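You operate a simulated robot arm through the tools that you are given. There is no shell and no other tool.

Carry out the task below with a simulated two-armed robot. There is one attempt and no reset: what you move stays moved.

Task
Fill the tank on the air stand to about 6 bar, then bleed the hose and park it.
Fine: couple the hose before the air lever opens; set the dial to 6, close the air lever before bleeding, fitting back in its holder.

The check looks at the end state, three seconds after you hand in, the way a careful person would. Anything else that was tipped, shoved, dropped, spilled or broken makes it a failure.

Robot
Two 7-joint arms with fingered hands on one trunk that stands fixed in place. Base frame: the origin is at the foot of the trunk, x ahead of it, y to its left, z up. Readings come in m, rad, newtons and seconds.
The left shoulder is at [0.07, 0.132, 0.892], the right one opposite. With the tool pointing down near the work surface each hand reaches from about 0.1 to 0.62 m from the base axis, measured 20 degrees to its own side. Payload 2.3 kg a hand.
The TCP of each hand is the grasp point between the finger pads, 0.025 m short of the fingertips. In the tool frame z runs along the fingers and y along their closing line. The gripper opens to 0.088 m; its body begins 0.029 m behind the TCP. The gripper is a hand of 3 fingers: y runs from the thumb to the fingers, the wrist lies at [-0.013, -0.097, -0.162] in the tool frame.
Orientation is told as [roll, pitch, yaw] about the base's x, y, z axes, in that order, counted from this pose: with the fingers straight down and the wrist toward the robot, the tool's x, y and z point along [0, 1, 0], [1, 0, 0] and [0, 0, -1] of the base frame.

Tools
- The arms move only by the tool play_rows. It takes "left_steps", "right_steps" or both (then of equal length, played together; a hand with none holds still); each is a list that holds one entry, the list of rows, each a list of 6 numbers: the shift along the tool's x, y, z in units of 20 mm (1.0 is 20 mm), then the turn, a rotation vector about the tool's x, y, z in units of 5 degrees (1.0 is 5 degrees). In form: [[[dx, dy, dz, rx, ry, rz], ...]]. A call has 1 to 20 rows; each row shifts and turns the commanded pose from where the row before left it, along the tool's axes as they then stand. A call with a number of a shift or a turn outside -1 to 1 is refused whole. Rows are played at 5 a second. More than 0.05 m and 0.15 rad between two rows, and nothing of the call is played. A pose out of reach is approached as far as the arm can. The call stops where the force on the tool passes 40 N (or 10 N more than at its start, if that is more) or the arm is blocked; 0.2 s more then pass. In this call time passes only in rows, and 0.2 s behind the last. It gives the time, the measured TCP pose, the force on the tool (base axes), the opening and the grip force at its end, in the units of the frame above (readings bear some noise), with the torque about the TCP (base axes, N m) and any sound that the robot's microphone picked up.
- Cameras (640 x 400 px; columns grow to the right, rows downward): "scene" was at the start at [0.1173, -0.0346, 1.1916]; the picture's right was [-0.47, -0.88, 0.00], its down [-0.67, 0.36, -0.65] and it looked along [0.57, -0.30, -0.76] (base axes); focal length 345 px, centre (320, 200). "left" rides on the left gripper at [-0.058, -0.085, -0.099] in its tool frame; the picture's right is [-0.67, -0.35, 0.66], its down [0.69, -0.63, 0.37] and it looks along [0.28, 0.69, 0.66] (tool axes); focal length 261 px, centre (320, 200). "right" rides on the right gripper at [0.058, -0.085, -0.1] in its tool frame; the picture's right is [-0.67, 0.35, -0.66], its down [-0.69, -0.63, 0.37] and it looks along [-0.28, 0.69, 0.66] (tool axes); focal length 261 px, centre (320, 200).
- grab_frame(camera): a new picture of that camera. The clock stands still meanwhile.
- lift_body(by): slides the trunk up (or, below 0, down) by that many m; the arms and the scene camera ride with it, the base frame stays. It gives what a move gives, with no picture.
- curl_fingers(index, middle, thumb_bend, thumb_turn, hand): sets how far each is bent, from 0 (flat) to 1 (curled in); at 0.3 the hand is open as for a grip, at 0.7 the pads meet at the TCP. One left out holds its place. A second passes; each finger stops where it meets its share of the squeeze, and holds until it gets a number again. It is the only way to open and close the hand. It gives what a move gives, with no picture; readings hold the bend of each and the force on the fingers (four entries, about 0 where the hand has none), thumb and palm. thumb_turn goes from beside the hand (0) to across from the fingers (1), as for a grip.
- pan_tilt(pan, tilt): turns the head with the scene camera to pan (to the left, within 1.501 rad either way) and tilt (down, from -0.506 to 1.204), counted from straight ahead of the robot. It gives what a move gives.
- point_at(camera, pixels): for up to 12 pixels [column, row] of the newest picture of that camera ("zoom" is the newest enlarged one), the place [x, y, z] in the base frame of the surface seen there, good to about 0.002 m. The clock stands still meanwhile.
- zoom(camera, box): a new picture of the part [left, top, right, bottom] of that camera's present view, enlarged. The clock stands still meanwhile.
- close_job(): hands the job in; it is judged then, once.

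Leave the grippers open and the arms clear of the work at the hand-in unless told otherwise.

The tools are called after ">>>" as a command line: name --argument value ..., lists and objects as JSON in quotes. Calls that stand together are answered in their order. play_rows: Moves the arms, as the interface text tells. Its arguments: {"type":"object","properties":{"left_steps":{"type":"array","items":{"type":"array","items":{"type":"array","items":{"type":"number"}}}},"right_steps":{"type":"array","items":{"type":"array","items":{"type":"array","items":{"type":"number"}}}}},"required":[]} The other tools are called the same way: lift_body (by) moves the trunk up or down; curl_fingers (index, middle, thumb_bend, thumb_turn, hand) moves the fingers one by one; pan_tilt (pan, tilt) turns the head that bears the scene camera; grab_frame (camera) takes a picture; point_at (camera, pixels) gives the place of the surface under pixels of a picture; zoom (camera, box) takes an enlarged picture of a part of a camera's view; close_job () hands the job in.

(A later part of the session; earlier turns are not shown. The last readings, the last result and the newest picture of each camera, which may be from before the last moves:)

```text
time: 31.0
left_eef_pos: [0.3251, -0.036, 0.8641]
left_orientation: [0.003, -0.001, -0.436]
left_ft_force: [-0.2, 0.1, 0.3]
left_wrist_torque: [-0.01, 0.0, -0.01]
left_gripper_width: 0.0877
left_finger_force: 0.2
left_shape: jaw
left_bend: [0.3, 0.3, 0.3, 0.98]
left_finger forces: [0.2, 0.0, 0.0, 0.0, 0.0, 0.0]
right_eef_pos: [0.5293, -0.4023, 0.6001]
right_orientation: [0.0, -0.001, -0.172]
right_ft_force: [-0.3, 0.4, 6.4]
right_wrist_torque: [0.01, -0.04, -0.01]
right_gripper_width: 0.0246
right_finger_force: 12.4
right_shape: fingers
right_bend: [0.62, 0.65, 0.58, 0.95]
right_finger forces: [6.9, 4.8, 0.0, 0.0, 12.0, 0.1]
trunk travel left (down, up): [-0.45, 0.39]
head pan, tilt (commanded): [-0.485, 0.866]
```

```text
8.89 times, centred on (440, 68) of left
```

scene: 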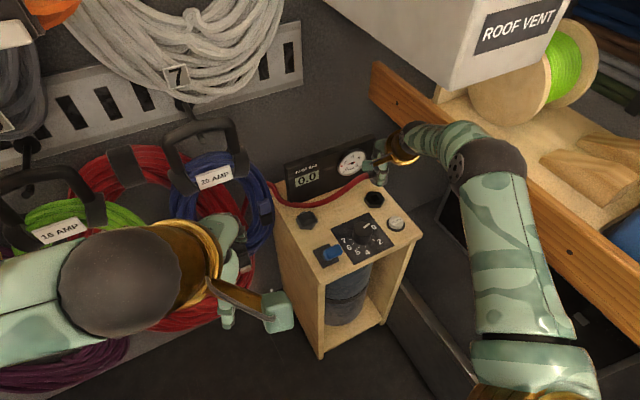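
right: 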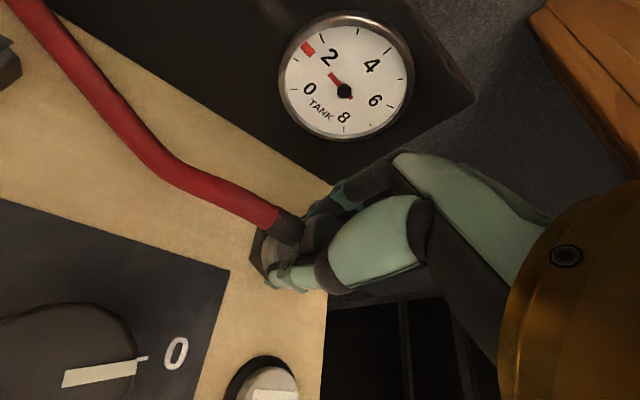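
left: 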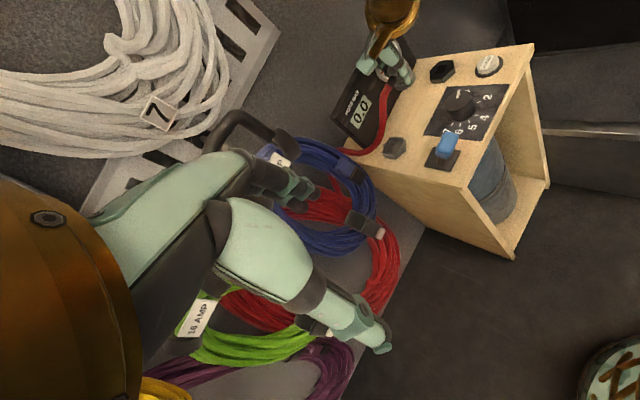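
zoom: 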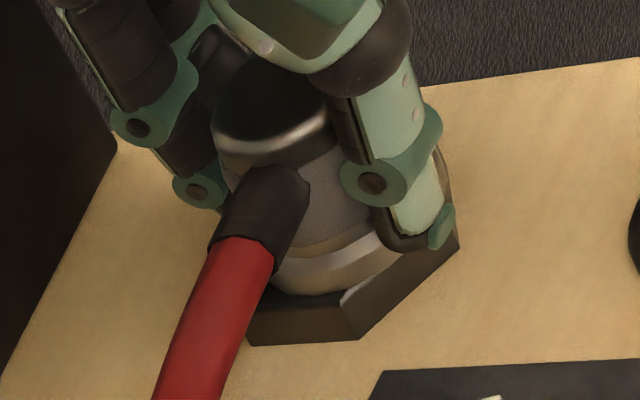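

Silent. I compare the fitting's height with more points (cap top, ring bottom) to see whether it is a millimetre or two higher than it was in the holder.

>>> point_at --camera "zoom" --pixels '[[270, 90], [250, 100], [290, 100], [260, 120], [300, 115], [240, 110], [320, 285], [325, 292], [350, 270], [300, 270], [255, 195], [270, 205]]'

>>> zoom --camera "right" --box '[250, 180, 360, 280]'

>>> point_at --camera "right" --pixels '[[330, 225], [335, 220], [325, 235], [320, 222], [340, 230], [300, 225], [305, 232]]'

```text
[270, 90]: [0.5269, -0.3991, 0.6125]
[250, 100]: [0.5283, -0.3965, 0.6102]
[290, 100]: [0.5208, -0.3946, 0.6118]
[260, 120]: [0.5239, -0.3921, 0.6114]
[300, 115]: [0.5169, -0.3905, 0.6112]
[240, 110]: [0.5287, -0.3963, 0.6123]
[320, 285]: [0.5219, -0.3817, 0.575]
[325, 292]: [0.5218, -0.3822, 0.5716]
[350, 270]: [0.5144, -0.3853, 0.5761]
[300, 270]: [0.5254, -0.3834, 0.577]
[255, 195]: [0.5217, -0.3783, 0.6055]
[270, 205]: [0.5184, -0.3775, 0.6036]
```

```text
4.00 times, centred on (305, 230) of right
```

zoom: 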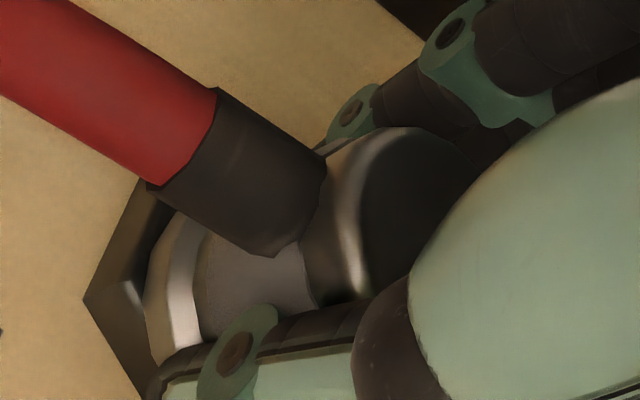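

```text
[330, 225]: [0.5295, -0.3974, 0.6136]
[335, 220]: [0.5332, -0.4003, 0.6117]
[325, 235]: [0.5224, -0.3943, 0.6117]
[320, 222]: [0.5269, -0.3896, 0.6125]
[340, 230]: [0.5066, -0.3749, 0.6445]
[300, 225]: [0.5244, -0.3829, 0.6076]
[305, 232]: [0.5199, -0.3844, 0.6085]
```

Top 0.612 - it sits flush, even a touch lower than in the holder. Next idea: let go with the fitting in its original heading and push it in from above with closed fingers. First I turn back to −20° and open gently.

>>> play_rows --right_steps '[[[0, 0, -0.1, 0, 0, 1], [0, 0, 0, 0, 0, 1], [0, 0, 0, 0, 0, 0]]]'

>>> curl_fingers --hand "right" --index 0.48 --middle 0.48 --thumb_bend 0.48

>>> zoom --camera "left" --box '[410, 45, 470, 90]'

>>> zoom --camera "right" --box '[220, 160, 380, 310]'

```text
time: 31.8
left_eef_pos: [0.3264, -0.0362, 0.8642]
left_orientation: [0.0, 0.001, -0.436]
left_ft_force: [0.3, -0.2, -0.2]
left_wrist_torque: [-0.01, -0.02, -0.01]
left_gripper_width: 0.0877
left_finger_force: 0.0
left_shape: jaw
left_bend: [0.3, 0.3, 0.3, 0.98]
left_finger forces: [0.0, 0.1, 0.1, 0.1, 0.0, 0.1]
right_eef_pos: [0.5294, -0.4024, 0.6016]
right_orientation: [-0.002, -0.002, -0.349]
right_ft_force: [-0.4, 0.1, 1.9]
right_wrist_torque: [0.0, -0.05, 0.0]
right_gripper_width: 0.024
right_finger_force: 10.4
right_shape: fingers
right_bend: [0.62, 0.65, 0.58, 0.96]
right_finger forces: [6.2, 3.9, 0.0, 0.1, 10.7, 0.0]
trunk travel left (down, up): [-0.45, 0.39]
head pan, tilt (commanded): [-0.485, 0.866]
```

```text
time: 32.8
left_eef_pos: [0.3254, -0.0366, 0.8635]
left_orientation: [-0.001, -0.001, -0.437]
left_ft_force: [0.0, -0.4, 0.9]
left_wrist_torque: [-0.02, 0.0, -0.01]
left_gripper_width: 0.0879
left_finger_force: 0.0
left_shape: jaw
left_bend: [0.3, 0.3, 0.3, 0.98]
left_finger forces: [0.1, 0.0, 0.0, 0.0, 0.0, 0.0]
right_eef_pos: [0.5299, -0.403, 0.6006]
right_orientation: [0.001, 0.001, -0.35]
right_ft_force: [0.0, 0.2, -0.1]
right_wrist_torque: [0.01, 0.0, -0.03]
right_gripper_width: 0.0457
right_finger_force: 0.0
right_shape: fingers
right_bend: [0.48, 0.48, 0.48, 0.97]
right_finger forces: [0.1, 0.1, 0.0, 0.0, 0.0, 0.1]
trunk travel left (down, up): [-0.45, 0.39]
head pan, tilt (commanded): [-0.485, 0.866]
```

```text
8.89 times, centred on (440, 68) of left
```

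zoom: 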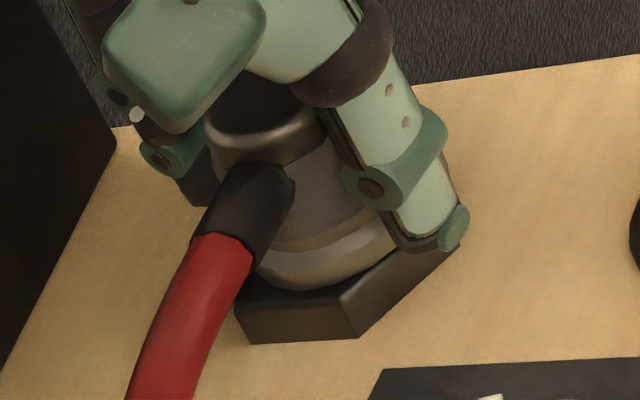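

```text
2.67 times, centred on (300, 235) of right
```

zoom: 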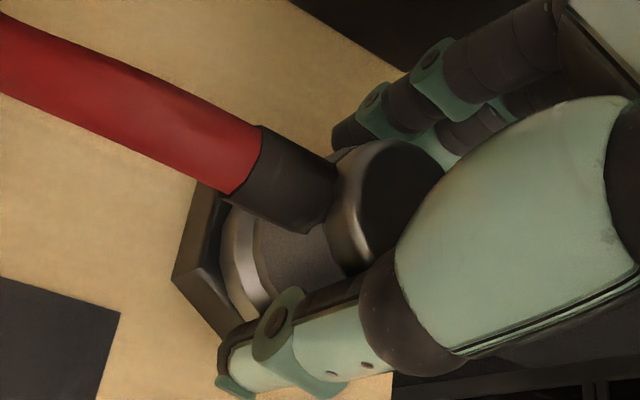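

The fitting stands free and centred. I open a bit more and rise straight up 6.5 cm to see it freely.

>>> curl_fingers --hand "right" --index 0.42 --middle 0.42 --thumb_bend 0.42

>>> play_rows --right_steps '[[[0, 0, -0.5, 0, 0, 0], [0, 0, -0.7, 0, 0, 0], [0, 0, -0.7, 0, 0, 0], [0, 0, -0.7, 0, 0, 0], [0, 0, -0.7, 0, 0, 0]]]'

>>> zoom --camera "left" --box '[410, 45, 470, 90]'

>>> grab_frame --camera "right"

```text
time: 33.8
left_eef_pos: [0.3243, -0.0374, 0.8636]
left_orientation: [0.001, -0.001, -0.436]
left_ft_force: [0.2, -1.3, -0.3]
left_wrist_torque: [0.02, 0.03, 0.02]
left_gripper_width: 0.0873
left_finger_force: 0.0
left_shape: jaw
left_bend: [0.3, 0.3, 0.3, 0.98]
left_finger forces: [0.0, 0.0, 0.1, 0.0, 0.1, 0.0]
right_eef_pos: [0.5296, -0.402, 0.6022]
right_orientation: [0.001, 0.001, -0.348]
right_ft_force: [1.2, 0.6, 0.5]
right_wrist_torque: [-0.02, 0.0, 0.0]
right_gripper_width: 0.0588
right_finger_force: 0.0
right_shape: fingers
right_bend: [0.42, 0.42, 0.42, 0.97]
right_finger forces: [0.0, 0.1, 0.0, 0.1, 0.0, 0.0]
trunk travel left (down, up): [-0.45, 0.39]
head pan, tilt (commanded): [-0.485, 0.866]
```

```text
time: 35.0
left_eef_pos: [0.3249, -0.0373, 0.8646]
left_orientation: [0.0, 0.001, -0.437]
left_ft_force: [-1.0, -1.0, 0.5]
left_wrist_torque: [0.01, -0.02, -0.03]
left_gripper_width: 0.0875
left_finger_force: 0.0
left_shape: jaw
left_bend: [0.3, 0.3, 0.3, 0.98]
left_finger forces: [0.0, 0.0, 0.1, 0.1, 0.0, 0.0]
right_eef_pos: [0.5299, -0.4033, 0.6661]
right_orientation: [0.0, 0.0, -0.349]
right_ft_force: [-0.4, -0.1, -0.7]
right_wrist_torque: [-0.07, -0.04, 0.0]
right_gripper_width: 0.0589
right_finger_force: 0.0
right_shape: fingers
right_bend: [0.42, 0.42, 0.42, 0.97]
right_finger forces: [0.0, 0.1, 0.0, 0.0, 0.0, 0.1]
trunk travel left (down, up): [-0.45, 0.39]
head pan, tilt (commanded): [-0.485, 0.866]
```

```text
8.89 times, centred on (440, 68) of left
```

zoom: 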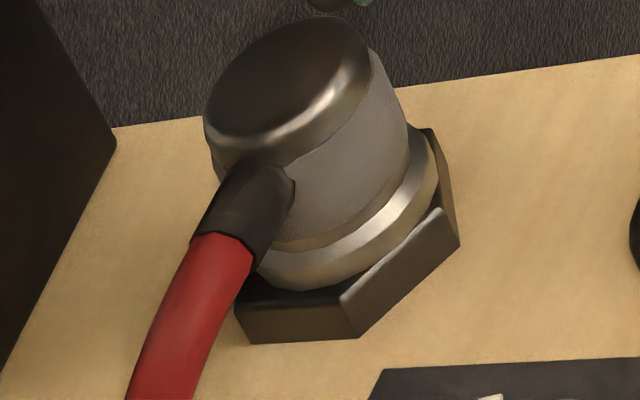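

```text
taken
```

right: 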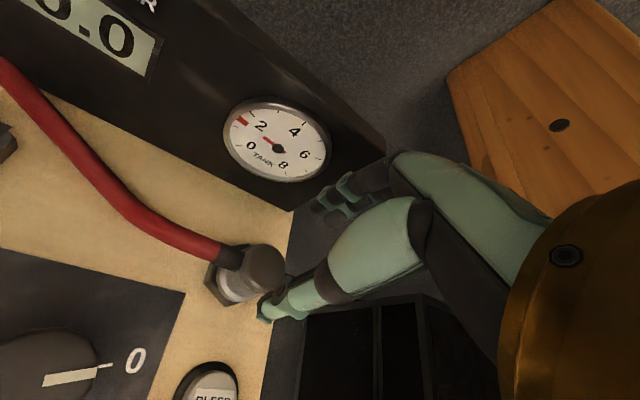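

Now the fitting is clearly visible, upright, perhaps 2–3 mm off toward back-right. I measure cap and ring precisely.

>>> point_at --camera "zoom" --pixels '[[288, 88], [215, 115], [355, 55], [315, 28], [258, 150], [270, 268], [320, 268], [380, 228], [425, 175], [345, 298], [240, 298], [455, 210]]'

>>> point_at --camera "right" --pixels '[[266, 265], [252, 262], [282, 268], [268, 250], [262, 285], [240, 285], [225, 285], [240, 300], [210, 285], [218, 265], [232, 255], [255, 298]]'

>>> zoom --camera "right" --box '[190, 220, 310, 320]'

```text
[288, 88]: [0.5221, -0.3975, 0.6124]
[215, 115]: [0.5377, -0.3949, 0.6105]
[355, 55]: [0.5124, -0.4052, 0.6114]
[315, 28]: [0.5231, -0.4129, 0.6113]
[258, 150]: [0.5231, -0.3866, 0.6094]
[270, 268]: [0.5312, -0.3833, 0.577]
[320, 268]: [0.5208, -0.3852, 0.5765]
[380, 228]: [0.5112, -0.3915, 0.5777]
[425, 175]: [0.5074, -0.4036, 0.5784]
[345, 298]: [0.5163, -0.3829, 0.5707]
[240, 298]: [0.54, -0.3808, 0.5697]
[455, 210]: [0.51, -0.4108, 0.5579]
```

```text
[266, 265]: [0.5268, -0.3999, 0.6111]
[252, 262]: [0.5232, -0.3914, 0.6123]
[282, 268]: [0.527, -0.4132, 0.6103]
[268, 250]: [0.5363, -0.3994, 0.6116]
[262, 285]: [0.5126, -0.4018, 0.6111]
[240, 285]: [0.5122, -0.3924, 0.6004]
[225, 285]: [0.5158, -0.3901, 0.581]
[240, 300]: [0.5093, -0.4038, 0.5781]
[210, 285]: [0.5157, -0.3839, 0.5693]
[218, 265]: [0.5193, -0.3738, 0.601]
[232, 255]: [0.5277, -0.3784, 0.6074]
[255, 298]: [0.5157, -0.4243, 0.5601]
```

```text
4.00 times, centred on (250, 270) of right
```

zoom: 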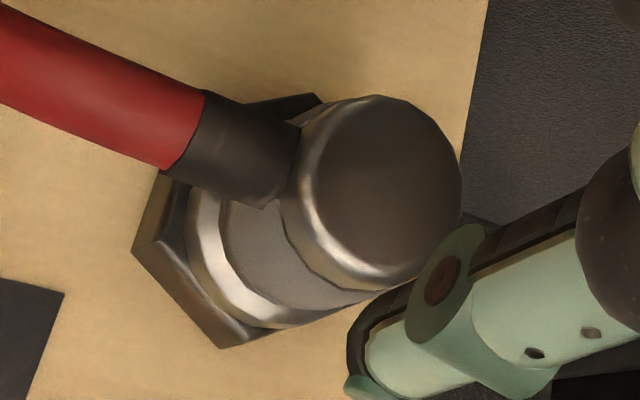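

By both views the cap centre is about (0.525,-0.401), within 2 mm of the socket. I close the fingers to a point above the cap, then push straight down on it.

>>> curl_fingers --hand "right" --index 0.7 --middle 0.7 --thumb_bend 0.7

>>> play_rows --right_steps '[[[0, -0.2, 0.3, 0, 0, 0], [0, 0, 0.5, 0, 0, 0], [0, 0, 0.3, 0, 0, 0]]]'

>>> grab_frame --camera "right"

>>> zoom --camera "left" --box '[400, 20, 480, 80]'

```text
time: 36.0
left_eef_pos: [0.3257, -0.0372, 0.8641]
left_orientation: [0.002, 0.0, -0.437]
left_ft_force: [0.2, -0.2, -0.7]
left_wrist_torque: [-0.01, -0.02, 0.02]
left_gripper_width: 0.0877
left_finger_force: 0.1
left_shape: jaw
left_bend: [0.3, 0.3, 0.3, 0.98]
left_finger forces: [0.1, 0.1, 0.1, 0.0, 0.0, 0.0]
right_eef_pos: [0.529, -0.4038, 0.6658]
right_orientation: [0.001, 0.001, -0.347]
right_ft_force: [0.2, -0.7, 0.0]
right_wrist_torque: [0.01, -0.01, 0.02]
right_gripper_width: 0.0
right_finger_force: 0.0
right_shape: fingers
right_bend: [0.7, 0.7, 0.7, 0.97]
right_finger forces: [0.0, 0.0, 0.0, 0.0, 0.0, 0.0]
trunk travel left (down, up): [-0.45, 0.39]
head pan, tilt (commanded): [-0.485, 0.866]
```

```text
time: 36.8
left_eef_pos: [0.3262, -0.0378, 0.8628]
left_orientation: [-0.001, 0.0, -0.438]
left_ft_force: [0.2, -0.6, 0.4]
left_wrist_torque: [-0.01, 0.02, 0.0]
left_gripper_width: 0.0878
left_finger_force: 0.0
left_shape: jaw
left_bend: [0.3, 0.3, 0.3, 0.98]
left_finger forces: [0.0, 0.0, 0.0, 0.0, 0.1, 0.0]
right_eef_pos: [0.5259, -0.4024, 0.6432]
right_orientation: [0.001, 0.0, -0.35]
right_ft_force: [0.5, 1.1, 0.0]
right_wrist_torque: [-0.02, 0.03, 0.02]
right_gripper_width: 0.0
right_finger_force: 0.0
right_shape: fingers
right_bend: [0.7, 0.7, 0.7, 0.97]
right_finger forces: [0.0, 0.0, 0.1, 0.0, 0.0, 0.0]
trunk travel left (down, up): [-0.45, 0.39]
head pan, tilt (commanded): [-0.485, 0.866]
```

```text
taken
```

right: 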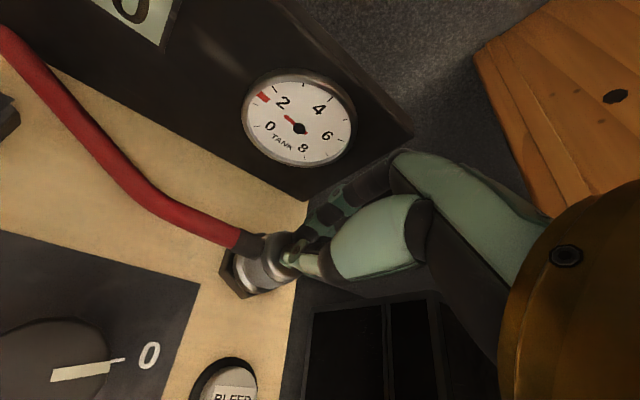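

```text
6.67 times, centred on (440, 50) of left
```

zoom: 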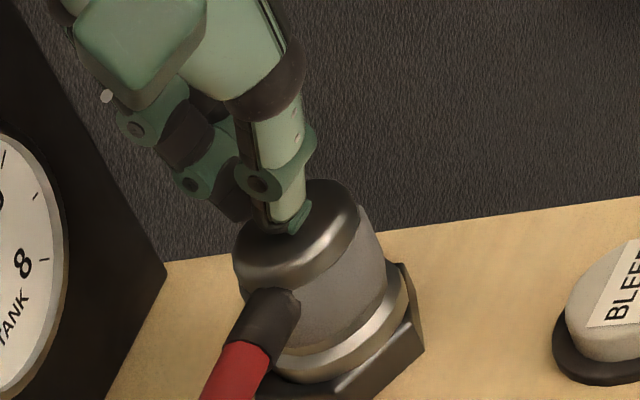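

The fingertips are centred over the cap. I push down in small steps.

>>> play_rows --right_steps '[[[0, 0, 0.15, 0, 0, 0], [0, 0, 0.15, 0, 0, 0], [0, 0, 0.1, 0, 0, 0]]]'

```text
time: 37.6
left_eef_pos: [0.3255, -0.0377, 0.8624]
left_orientation: [0.0, 0.0, -0.435]
left_ft_force: [0.1, 0.0, 0.0]
left_wrist_torque: [-0.05, 0.0, 0.0]
left_gripper_width: 0.0878
left_finger_force: 0.0
left_shape: jaw
left_bend: [0.3, 0.3, 0.3, 0.98]
left_finger forces: [0.0, 0.0, 0.0, 0.0, 0.0, 0.0]
right_eef_pos: [0.5255, -0.4008, 0.6361]
right_orientation: [0.001, 0.0, -0.35]
right_ft_force: [1.1, -0.9, 2.1]
right_wrist_torque: [0.0, -0.02, -0.01]
right_gripper_width: 0.0
right_finger_force: 0.9
right_shape: fingers
right_bend: [0.7, 0.7, 0.7, 0.97]
right_finger forces: [1.4, 0.2, 0.0, 0.0, 0.7, 0.0]
trunk travel left (down, up): [-0.45, 0.39]
head pan, tilt (commanded): [-0.485, 0.866]
```

Contact at z 0.636 with 2 N. I press further in 2 mm steps.

>>> play_rows --right_steps '[[[0, 0, 0.1, 0, 0, 0], [0, 0, 0.1, 0, 0, 0]]]'

>>> zoom --camera "left" --box '[400, 30, 480, 90]'

```text
time: 38.2
left_eef_pos: [0.3236, -0.0363, 0.8648]
left_orientation: [0.0, -0.005, -0.436]
left_ft_force: [-0.6, -1.1, 0.1]
left_wrist_torque: [0.02, -0.01, 0.0]
left_gripper_width: 0.0873
left_finger_force: 0.0
left_shape: jaw
left_bend: [0.3, 0.3, 0.3, 0.98]
left_finger forces: [0.0, 0.0, 0.0, 0.0, 0.0, 0.0]
right_eef_pos: [0.5258, -0.4014, 0.6366]
right_orientation: [-0.002, -0.009, -0.349]
right_ft_force: [1.9, -1.2, 15.6]
right_wrist_torque: [0.01, -0.08, -0.01]
right_gripper_width: 0.0
right_finger_force: 7.1
right_shape: fingers
right_bend: [0.7, 0.7, 0.7, 0.97]
right_finger forces: [10.3, 1.0, 0.0, 0.0, 4.1, 0.0]
trunk travel left (down, up): [-0.45, 0.39]
head pan, tilt (commanded): [-0.485, 0.866]
```

```text
6.67 times, centred on (440, 60) of left
```

zoom: 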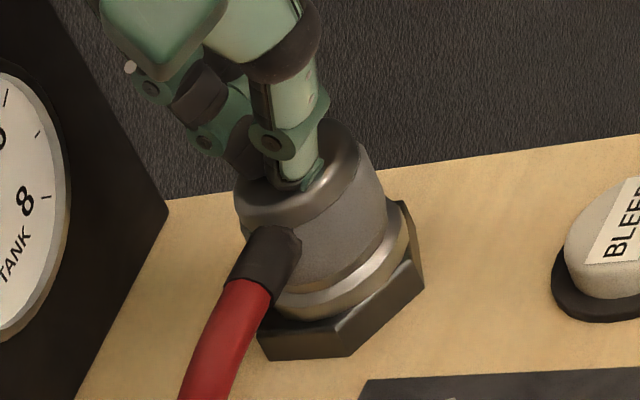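

15.6 N, silent. Up to around 35 N now.

>>> play_rows --right_steps '[[[0, 0, 0.1, 0, 0, 0], [0, 0, 0.1, 0, 0, 0], [0, 0, 0.1, 0, 0, 0]]]'

>>> zoom --camera "left" --box '[400, 30, 480, 90]'

```text
time: 39.0
left_eef_pos: [0.3203, -0.0341, 0.8658]
left_orientation: [-0.003, -0.008, -0.437]
left_ft_force: [-0.7, -0.6, -0.3]
left_wrist_torque: [0.02, 0.02, 0.0]
left_gripper_width: 0.0876
left_finger_force: 0.0
left_shape: jaw
left_bend: [0.3, 0.3, 0.3, 0.98]
left_finger forces: [0.0, 0.0, 0.0, 0.1, 0.0, 0.1]
right_eef_pos: [0.5241, -0.4009, 0.6367]
right_orientation: [-0.001, -0.018, -0.349]
right_ft_force: [5.4, -6.6, 38.9]
right_wrist_torque: [-0.11, -0.39, -0.06]
right_gripper_width: 0.0
right_finger_force: 19.8
right_shape: fingers
right_bend: [0.68, 0.7, 0.7, 0.98]
right_finger forces: [31.7, 1.7, 0.1, 0.0, 6.2, 0.1]
trunk travel left (down, up): [-0.45, 0.39]
head pan, tilt (commanded): [-0.485, 0.866]
```

```text
6.67 times, centred on (440, 60) of left
```

zoom: 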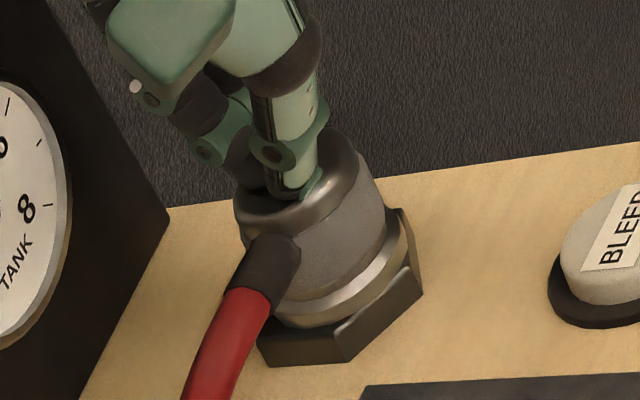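

38.9 N and no click: pushing is clearly not it. I back off 3 cm, then look over the stand again for any other port (e.g. on the tank itself).

>>> play_rows --right_steps '[[[0, 0, -0.5, 0, 0, 0], [0, 0, -0.7, 0, 0, 0], [0, 0, -0.9, 0, 0, 0]]]'

>>> zoom --camera "left" --box '[410, 40, 570, 270]'

>>> zoom --camera "scene" --box '[260, 130, 430, 370]'

>>> grab_frame --camera "right"

```text
time: 39.8
left_eef_pos: [0.3242, -0.036, 0.8622]
left_orientation: [0.001, -0.001, -0.436]
left_ft_force: [-0.2, 0.0, -0.2]
left_wrist_torque: [0.03, -0.04, 0.01]
left_gripper_width: 0.0879
left_finger_force: 0.1
left_shape: jaw
left_bend: [0.3, 0.3, 0.3, 0.98]
left_finger forces: [0.0, 0.0, 0.0, 0.1, 0.1, 0.0]
right_eef_pos: [0.5251, -0.401, 0.6684]
right_orientation: [-0.002, 0.004, -0.348]
right_ft_force: [-0.3, -0.3, -0.7]
right_wrist_torque: [-0.03, 0.01, 0.0]
right_gripper_width: 0.0
right_finger_force: 0.1
right_shape: fingers
right_bend: [0.7, 0.7, 0.7, 0.98]
right_finger forces: [0.0, 0.0, 0.1, 0.1, 0.0, 0.0]
trunk travel left (down, up): [-0.45, 0.39]
head pan, tilt (commanded): [-0.485, 0.866]
```

```text
1.74 times, centred on (490, 155) of left
```

zoom: 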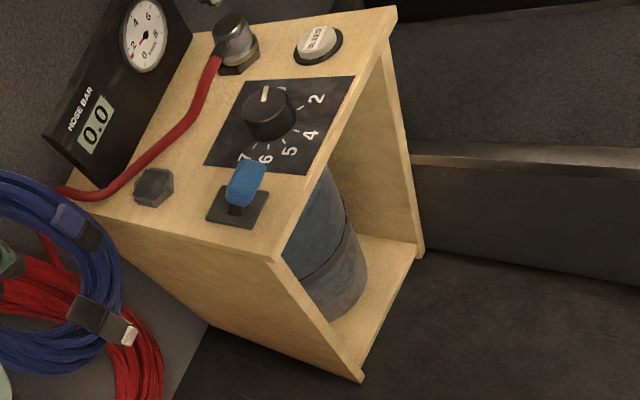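

```text
1.67 times, centred on (345, 250) of scene
```

zoom: 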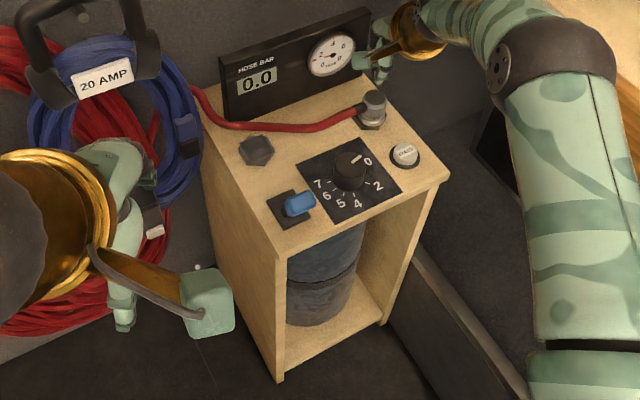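

```text
taken
```

right: 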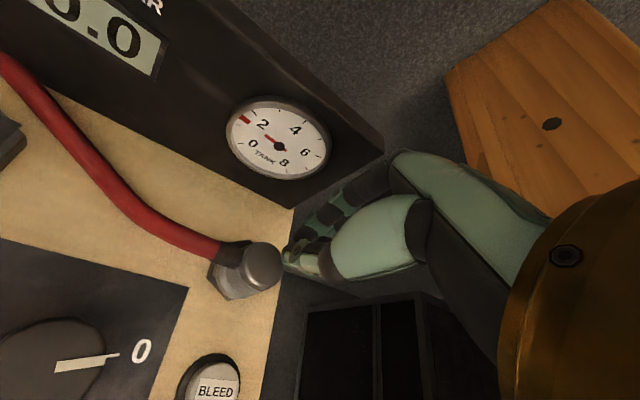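

No other port is visible; the tank is connected under the deck. I zoom onto the fitting to see its state after the push.

>>> zoom --camera "left" --box '[410, 45, 470, 90]'

>>> zoom --camera "right" --box '[190, 220, 310, 320]'

>>> zoom --camera "scene" --box '[335, 170, 395, 210]'

```text
8.89 times, centred on (440, 68) of left
```

zoom: 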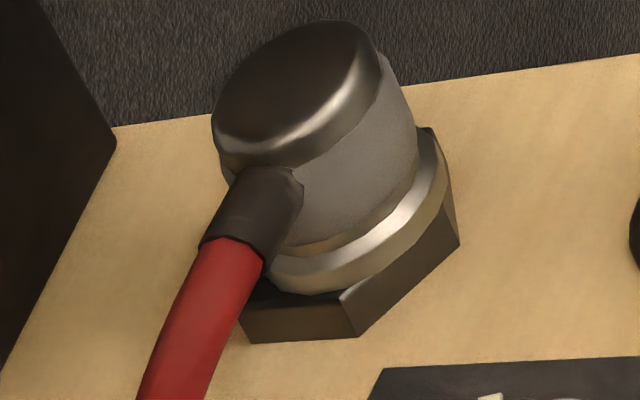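

```text
4.00 times, centred on (250, 270) of right
```

zoom: 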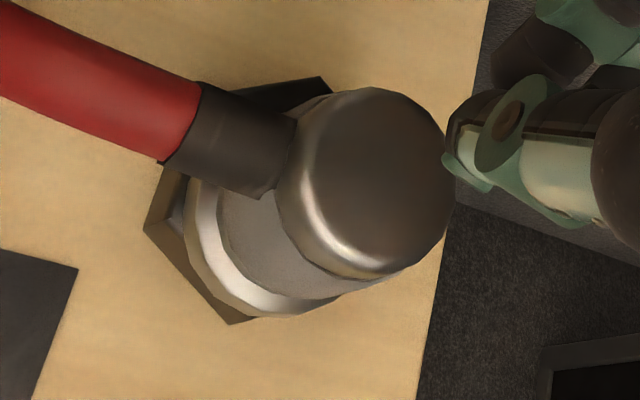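

```text
10.00 times, centred on (365, 190) of scene
```

zoom: 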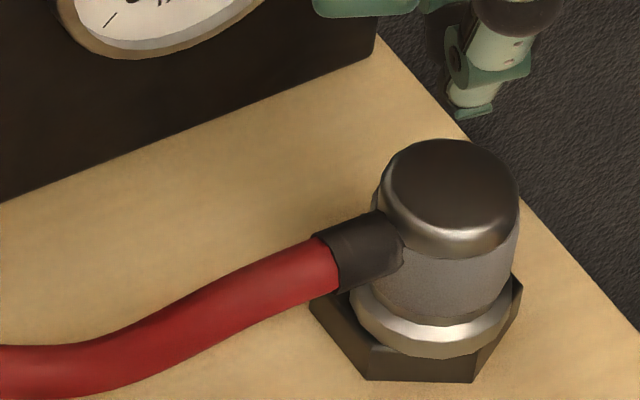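

In the scene zoom the hex spans columns 312–522 (centre 417) while the ring spans 352–515 (centre 433): the fitting is about 3–4 mm off centre toward me/right. I measure with the scene view to get the exact offset.

>>> point_at --camera "zoom" --pixels '[[450, 180], [388, 190], [512, 185], [450, 143], [430, 345], [365, 315], [490, 335], [505, 320], [320, 305], [365, 360], [515, 290], [470, 365]]'

```text
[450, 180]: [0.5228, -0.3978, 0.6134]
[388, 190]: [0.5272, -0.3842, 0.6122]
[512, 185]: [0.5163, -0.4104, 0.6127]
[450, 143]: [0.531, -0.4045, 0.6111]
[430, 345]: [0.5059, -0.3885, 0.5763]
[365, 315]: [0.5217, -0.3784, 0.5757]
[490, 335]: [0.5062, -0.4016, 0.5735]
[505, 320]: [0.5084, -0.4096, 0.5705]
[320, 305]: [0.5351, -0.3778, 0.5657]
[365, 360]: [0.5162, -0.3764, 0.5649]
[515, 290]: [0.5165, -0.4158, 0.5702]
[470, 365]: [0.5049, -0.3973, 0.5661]
```

All three views, comparing ring against hex edges, agree the fitting sits about 3–4 mm toward me (and 2 mm right) of the socket's centre. So alignment was probably never good enough at the original heading. I open the hand and go down around it again to re-seat it properly.

>>> curl_fingers --hand "right" --index 0.44 --middle 0.44 --thumb_bend 0.44

>>> play_rows --right_steps '[[[0.02, -0.11, 0.5, 0, 0, 0], [0, 0, 0.7, 0, 0, 0], [0, 0, 0.7, 0, 0, 0], [0, 0, 0.7, 0, 0, 0], [0, 0, 0.6, 0, 0, 0]]]'

>>> zoom --camera "left" --box '[410, 45, 470, 90]'

>>> zoom --camera "right" --box '[220, 160, 380, 310]'

```text
time: 40.8
left_eef_pos: [0.3257, -0.0373, 0.8639]
left_orientation: [0.001, -0.001, -0.437]
left_ft_force: [-0.1, 0.5, 0.3]
left_wrist_torque: [-0.01, 0.02, -0.04]
left_gripper_width: 0.0875
left_finger_force: 0.1
left_shape: jaw
left_bend: [0.3, 0.3, 0.3, 0.98]
left_finger forces: [0.1, 0.1, 0.1, 0.1, 0.0, 0.0]
right_eef_pos: [0.5262, -0.402, 0.6696]
right_orientation: [0.001, 0.0, -0.346]
right_ft_force: [0.2, 0.0, 0.3]
right_wrist_torque: [-0.01, -0.02, 0.01]
right_gripper_width: 0.0544
right_finger_force: 0.0
right_shape: fingers
right_bend: [0.44, 0.44, 0.44, 0.98]
right_finger forces: [0.0, 0.0, 0.0, 0.1, 0.0, 0.1]
trunk travel left (down, up): [-0.45, 0.39]
head pan, tilt (commanded): [-0.485, 0.866]
```

```text
time: 42.0
left_eef_pos: [0.3263, -0.037, 0.8634]
left_orientation: [0.001, 0.0, -0.436]
left_ft_force: [-0.9, 0.7, -0.5]
left_wrist_torque: [0.02, 0.0, 0.01]
left_gripper_width: 0.0873
left_finger_force: 0.2
left_shape: jaw
left_bend: [0.3, 0.3, 0.3, 0.98]
left_finger forces: [0.1, 0.0, 0.1, 0.0, 0.1, 0.0]
right_eef_pos: [0.5231, -0.4009, 0.605]
right_orientation: [-0.001, 0.0, -0.349]
right_ft_force: [-0.5, 0.0, 0.5]
right_wrist_torque: [-0.04, 0.0, -0.02]
right_gripper_width: 0.0543
right_finger_force: 0.0
right_shape: fingers
right_bend: [0.44, 0.44, 0.44, 0.98]
right_finger forces: [0.0, 0.1, 0.0, 0.1, 0.1, 0.0]
trunk travel left (down, up): [-0.45, 0.39]
head pan, tilt (commanded): [-0.485, 0.866]
```

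```text
8.89 times, centred on (440, 68) of left
```

zoom: 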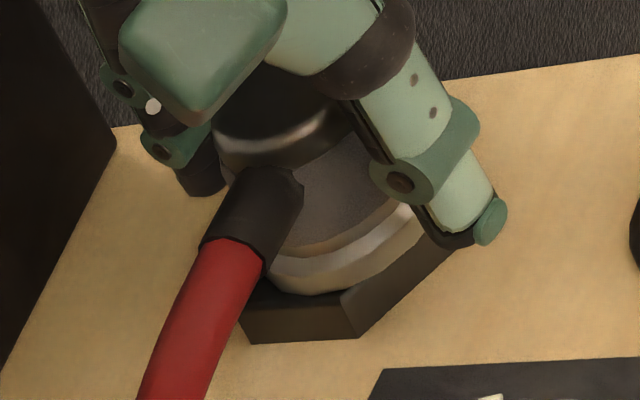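

```text
2.67 times, centred on (300, 235) of right
```

zoom: 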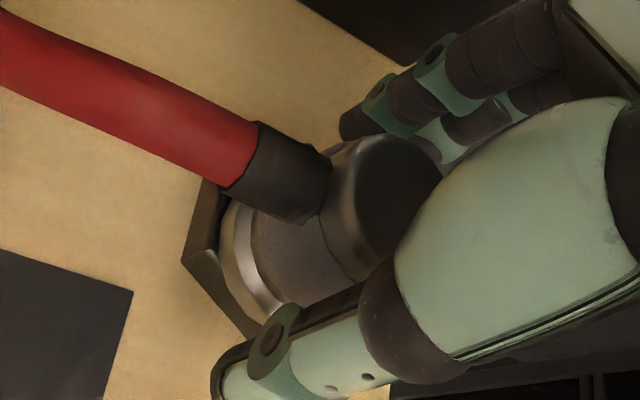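

The fitting stands between thumb and fingers. I grip it.

>>> curl_fingers --hand "right" --index 0.7 --middle 0.7 --thumb_bend 0.7

>>> zoom --camera "left" --box '[410, 45, 470, 90]'

>>> zoom --camera "scene" --box '[335, 170, 395, 210]'

>>> zoom --camera "right" --box '[190, 220, 310, 320]'

```text
time: 43.0
left_eef_pos: [0.3257, -0.0383, 0.8633]
left_orientation: [-0.001, -0.001, -0.435]
left_ft_force: [0.5, -0.1, 0.4]
left_wrist_torque: [-0.01, 0.0, 0.0]
left_gripper_width: 0.0874
left_finger_force: 0.0
left_shape: jaw
left_bend: [0.3, 0.3, 0.3, 0.98]
left_finger forces: [0.0, 0.0, 0.0, 0.1, 0.1, 0.0]
right_eef_pos: [0.5242, -0.4003, 0.6049]
right_orientation: [0.001, -0.001, -0.349]
right_ft_force: [0.5, -0.2, 0.3]
right_wrist_torque: [-0.02, 0.0, -0.01]
right_gripper_width: 0.0238
right_finger_force: 10.5
right_shape: fingers
right_bend: [0.6, 0.64, 0.58, 0.96]
right_finger forces: [6.0, 4.4, 0.0, 0.1, 10.4, 0.0]
trunk travel left (down, up): [-0.45, 0.39]
head pan, tilt (commanded): [-0.485, 0.866]
```

```text
8.89 times, centred on (440, 68) of left
```

zoom: 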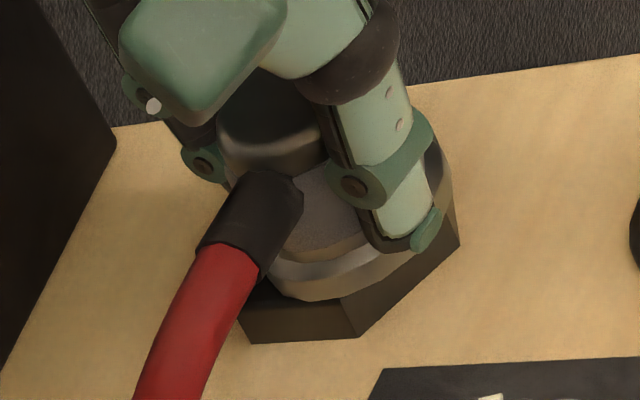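

```text
10.00 times, centred on (365, 190) of scene
```

zoom: 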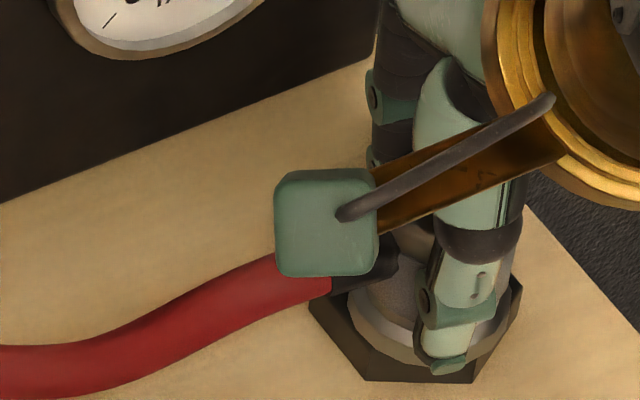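

```text
4.00 times, centred on (250, 270) of right
```

zoom: 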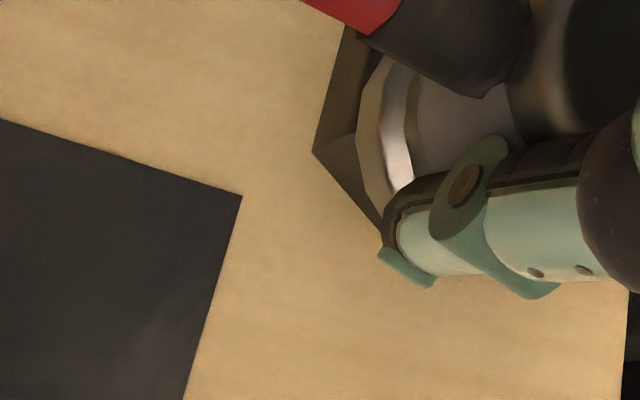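

Compared with the hex, the ring is now about 5 mm toward me and right in y. I lift 1.5 mm, shift 5 mm away, and look again.

>>> play_rows --right_steps '[[[0, 0, -0.1, 0, 0, 0], [0.063, 0.232, 0, 0, 0, 0], [0, 0, 0, 0, 0, 0], [0, 0, 0, 0, 0, 0]]]'

>>> zoom --camera "left" --box '[410, 45, 470, 90]'

>>> zoom --camera "scene" --box '[335, 170, 395, 210]'

>>> zoom --camera "right" --box '[220, 180, 360, 310]'

```text
time: 44.0
left_eef_pos: [0.3265, -0.0362, 0.8636]
left_orientation: [0.0, -0.001, -0.438]
left_ft_force: [0.2, -0.4, 0.4]
left_wrist_torque: [-0.03, 0.01, -0.02]
left_gripper_width: 0.0875
left_finger_force: 0.0
left_shape: jaw
left_bend: [0.3, 0.3, 0.3, 0.98]
left_finger forces: [0.0, 0.1, 0.0, 0.0, 0.0, 0.0]
right_eef_pos: [0.5292, -0.4007, 0.6069]
right_orientation: [0.001, 0.0, -0.351]
right_ft_force: [-1.4, -0.4, 0.3]
right_wrist_torque: [0.02, 0.02, -0.02]
right_gripper_width: 0.0235
right_finger_force: 10.2
right_shape: fingers
right_bend: [0.6, 0.64, 0.58, 0.96]
right_finger forces: [6.1, 4.3, 0.1, 0.0, 10.3, 0.0]
trunk travel left (down, up): [-0.45, 0.39]
head pan, tilt (commanded): [-0.485, 0.866]
```

```text
8.89 times, centred on (440, 68) of left
```

zoom: 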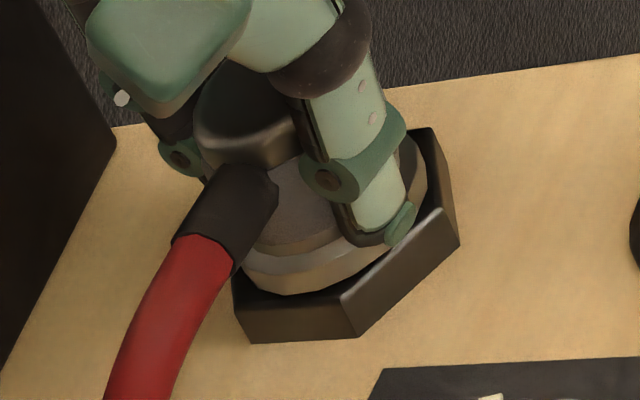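

```text
10.00 times, centred on (365, 190) of scene
```

zoom: 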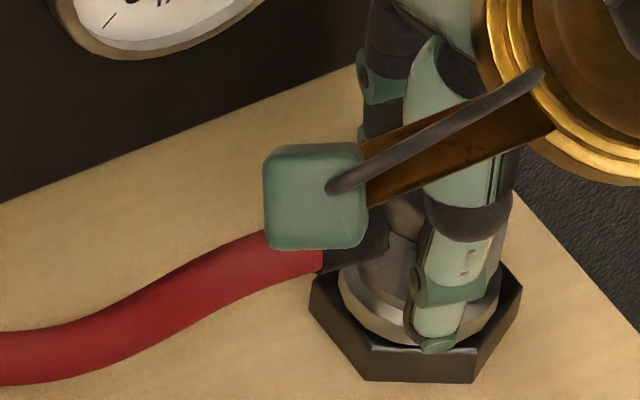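

```text
3.08 times, centred on (290, 245) of right
```

zoom: 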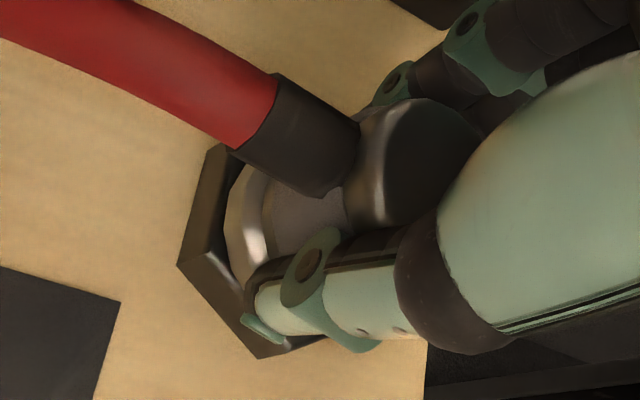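

Now ring and hex are concentric in both views (scene: ring 338–500, hex 312–522; left: ring centre col 334 = hex centre). I lower it gently onto the socket.

>>> play_rows --right_steps '[[[0, 0, 0.1, 0, 0, 0], [0, 0, 0.1, 0, 0, 0], [0, 0, 0.05, 0, 0, 0]]]'

>>> zoom --camera "left" --box '[410, 45, 470, 90]'

>>> zoom --camera "scene" --box '[335, 170, 395, 210]'

```text
time: 44.8
left_eef_pos: [0.3245, -0.0363, 0.8637]
left_orientation: [0.0, -0.002, -0.436]
left_ft_force: [-0.4, -0.1, 0.3]
left_wrist_torque: [0.0, 0.0, -0.02]
left_gripper_width: 0.0876
left_finger_force: 0.0
left_shape: jaw
left_bend: [0.3, 0.3, 0.3, 0.98]
left_finger forces: [0.1, 0.0, 0.0, 0.0, 0.1, 0.0]
right_eef_pos: [0.5287, -0.4025, 0.6043]
right_orientation: [0.001, -0.005, -0.349]
right_ft_force: [1.5, -1.4, 8.8]
right_wrist_torque: [0.0, -0.04, -0.02]
right_gripper_width: 0.0236
right_finger_force: 11.8
right_shape: fingers
right_bend: [0.6, 0.65, 0.59, 0.96]
right_finger forces: [6.5, 5.9, 0.0, 0.1, 11.0, 0.1]
trunk travel left (down, up): [-0.45, 0.39]
head pan, tilt (commanded): [-0.485, 0.866]
```

```text
8.89 times, centred on (440, 68) of left
```

zoom: 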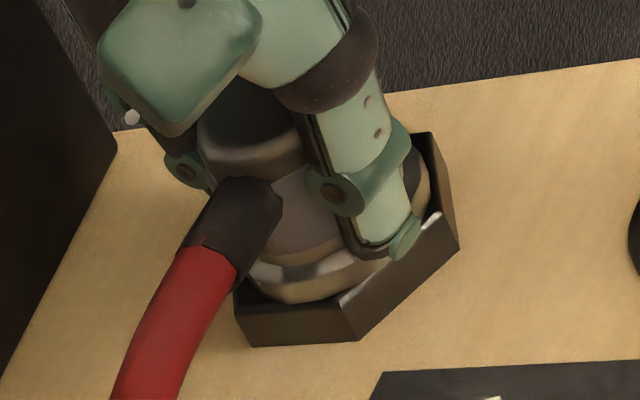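

```text
10.00 times, centred on (365, 190) of scene
```

zoom: 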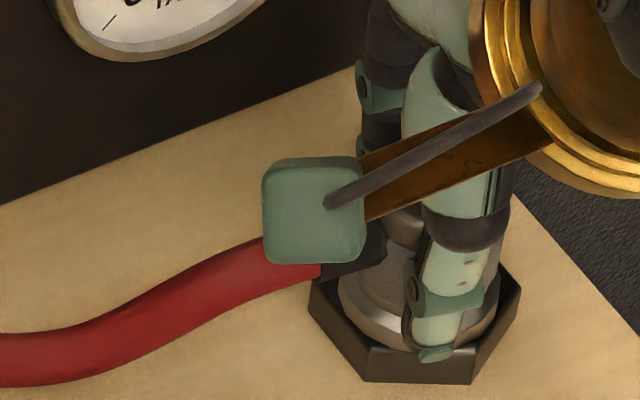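

8.8 N, aligned, no click so far. I press to about 20 N.

>>> play_rows --right_steps '[[[0, 0, 0.1, 0, 0, 0], [0, 0, 0.1, 0, 0, 0], [0, 0, 0, 0, 0, 0]]]'

>>> zoom --camera "left" --box '[410, 45, 470, 90]'

>>> zoom --camera "scene" --box '[335, 170, 395, 210]'

```text
time: 45.6
left_eef_pos: [0.3228, -0.035, 0.8641]
left_orientation: [-0.002, -0.006, -0.436]
left_ft_force: [0.4, -0.2, 0.4]
left_wrist_torque: [0.06, 0.02, -0.02]
left_gripper_width: 0.0876
left_finger_force: 0.0
left_shape: jaw
left_bend: [0.3, 0.3, 0.3, 0.98]
left_finger forces: [0.0, 0.1, 0.1, 0.0, 0.0, 0.0]
right_eef_pos: [0.5277, -0.4006, 0.6037]
right_orientation: [-0.001, -0.008, -0.348]
right_ft_force: [4.9, -2.2, 19.9]
right_wrist_torque: [-0.11, -0.23, -0.03]
right_gripper_width: 0.0234
right_finger_force: 14.4
right_shape: fingers
right_bend: [0.6, 0.64, 0.6, 0.96]
right_finger forces: [9.4, 9.2, 0.0, 0.0, 10.9, 0.1]
trunk travel left (down, up): [-0.45, 0.39]
head pan, tilt (commanded): [-0.485, 0.866]
```

```text
8.89 times, centred on (440, 68) of left
```

zoom: 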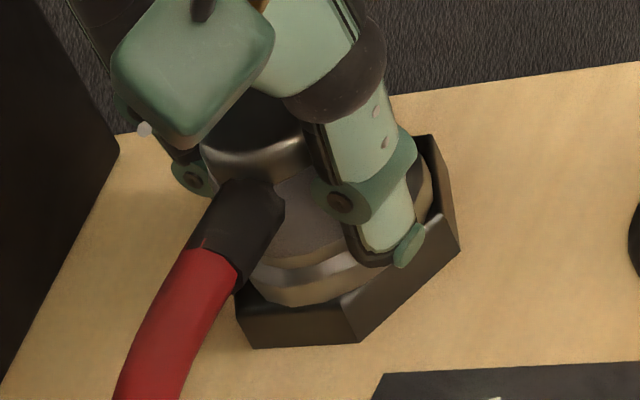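

```text
10.00 times, centred on (365, 190) of scene
```

zoom: 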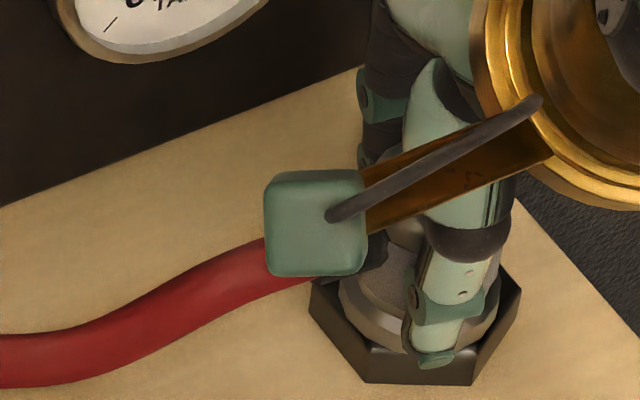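

20 N, well aligned, still silent. Now I ease to light contact and release, to test whether letting go at this exact place makes it latch.

>>> play_rows --right_steps '[[[0, 0, -0.15, 0, 0, 0], [0, 0, -0.1, 0, 0, 0], [0, 0, 0, 0, 0, 0]]]'

>>> curl_fingers --hand "right" --index 0.48 --middle 0.48 --thumb_bend 0.48

>>> zoom --camera "left" --box '[410, 45, 470, 90]'

>>> zoom --camera "scene" --box '[335, 170, 395, 210]'

```text
time: 46.4
left_eef_pos: [0.3246, -0.0363, 0.8633]
left_orientation: [-0.001, -0.001, -0.437]
left_ft_force: [-0.6, -0.1, -0.4]
left_wrist_torque: [-0.01, 0.01, -0.03]
left_gripper_width: 0.0875
left_finger_force: 0.0
left_shape: jaw
left_bend: [0.3, 0.3, 0.3, 0.98]
left_finger forces: [0.1, 0.0, 0.0, 0.0, 0.1, 0.0]
right_eef_pos: [0.5285, -0.4008, 0.6028]
right_orientation: [0.001, 0.001, -0.348]
right_ft_force: [-0.2, 0.5, 5.1]
right_wrist_torque: [-0.03, -0.02, 0.03]
right_gripper_width: 0.0237
right_finger_force: 12.1
right_shape: fingers
right_bend: [0.6, 0.64, 0.6, 0.96]
right_finger forces: [6.5, 5.0, 0.0, 0.0, 11.5, 0.0]
trunk travel left (down, up): [-0.45, 0.39]
head pan, tilt (commanded): [-0.485, 0.866]
```

```text
time: 47.4
left_eef_pos: [0.326, -0.0368, 0.8633]
left_orientation: [0.001, -0.001, -0.438]
left_ft_force: [1.0, -0.4, -0.7]
left_wrist_torque: [0.0, 0.0, 0.01]
left_gripper_width: 0.0877
left_finger_force: 0.0
left_shape: jaw
left_bend: [0.3, 0.3, 0.3, 0.98]
left_finger forces: [0.0, 0.0, 0.0, 0.0, 0.1, 0.0]
right_eef_pos: [0.5301, -0.4026, 0.6023]
right_orientation: [0.001, 0.0, -0.348]
right_ft_force: [-0.2, -0.9, -0.1]
right_wrist_torque: [-0.01, -0.04, 0.01]
right_gripper_width: 0.0455
right_finger_force: 0.1
right_shape: fingers
right_bend: [0.48, 0.48, 0.48, 0.97]
right_finger forces: [0.1, 0.0, 0.0, 0.0, 0.0, 0.0]
trunk travel left (down, up): [-0.45, 0.39]
head pan, tilt (commanded): [-0.485, 0.866]
```

```text
8.89 times, centred on (440, 68) of left
```

zoom: 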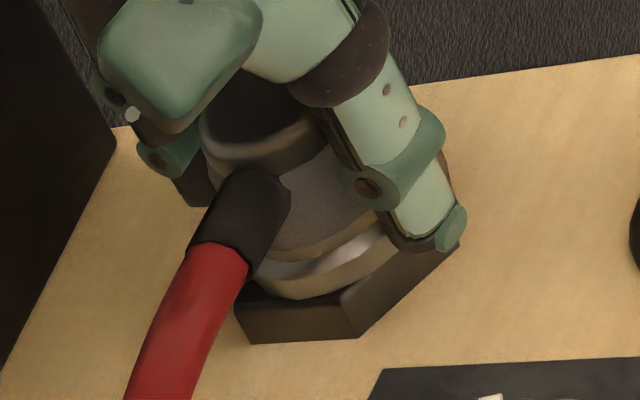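

```text
10.00 times, centred on (365, 190) of scene
```

zoom: 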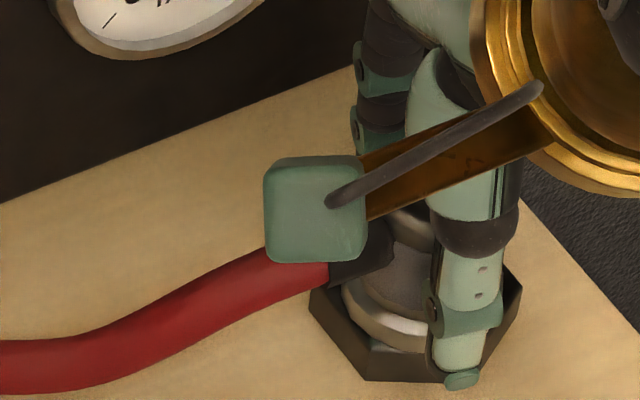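

Still silent. I test whether it is held anyway: grip again and lift 3 mm, watching the force.

>>> curl_fingers --hand "right" --index 0.7 --middle 0.7 --thumb_bend 0.7

>>> play_rows --right_steps '[[[0, 0, -0.15, 0, 0, 0], [0, 0, 0, 0, 0, 0]]]'

>>> zoom --camera "left" --box '[410, 45, 470, 90]'

```text
time: 48.4
left_eef_pos: [0.3263, -0.0377, 0.8641]
left_orientation: [0.0, 0.0, -0.438]
left_ft_force: [-1.0, 0.0, -0.2]
left_wrist_torque: [0.02, -0.01, 0.02]
left_gripper_width: 0.0877
left_finger_force: 0.1
left_shape: jaw
left_bend: [0.3, 0.3, 0.3, 0.98]
left_finger forces: [0.0, 0.0, 0.1, 0.1, 0.1, 0.1]
right_eef_pos: [0.5299, -0.4027, 0.6022]
right_orientation: [-0.001, 0.0, -0.35]
right_ft_force: [0.8, -0.8, 0.9]
right_wrist_torque: [-0.02, -0.04, 0.01]
right_gripper_width: 0.0243
right_finger_force: 10.8
right_shape: fingers
right_bend: [0.6, 0.64, 0.58, 0.96]
right_finger forces: [6.0, 4.2, 0.0, 0.0, 10.5, 0.1]
trunk travel left (down, up): [-0.45, 0.39]
head pan, tilt (commanded): [-0.485, 0.866]
```

```text
time: 49.0
left_eef_pos: [0.3253, -0.0377, 0.8637]
left_orientation: [-0.001, 0.0, -0.436]
left_ft_force: [0.2, 1.4, 0.5]
left_wrist_torque: [0.01, 0.04, 0.02]
left_gripper_width: 0.0876
left_finger_force: 0.1
left_shape: jaw
left_bend: [0.3, 0.3, 0.3, 0.98]
left_finger forces: [0.1, 0.1, 0.0, 0.0, 0.1, 0.0]
right_eef_pos: [0.5293, -0.4023, 0.6062]
right_orientation: [0.0, 0.001, -0.349]
right_ft_force: [0.4, 0.3, -0.6]
right_wrist_torque: [0.05, -0.01, -0.01]
right_gripper_width: 0.0241
right_finger_force: 10.2
right_shape: fingers
right_bend: [0.6, 0.65, 0.58, 0.96]
right_finger forces: [6.0, 3.8, 0.0, 0.0, 10.2, 0.0]
trunk travel left (down, up): [-0.45, 0.39]
head pan, tilt (commanded): [-0.485, 0.866]
```

```text
8.89 times, centred on (440, 68) of left
```

zoom: 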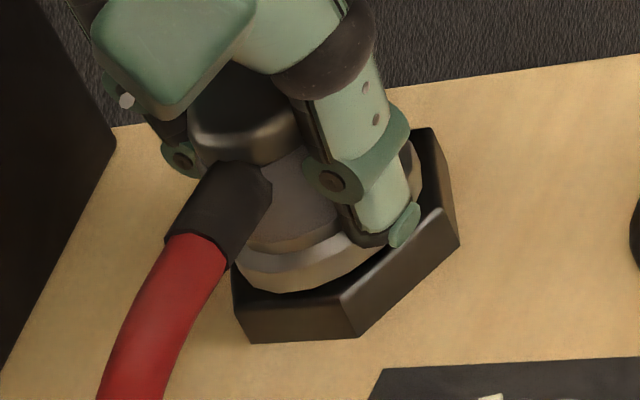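

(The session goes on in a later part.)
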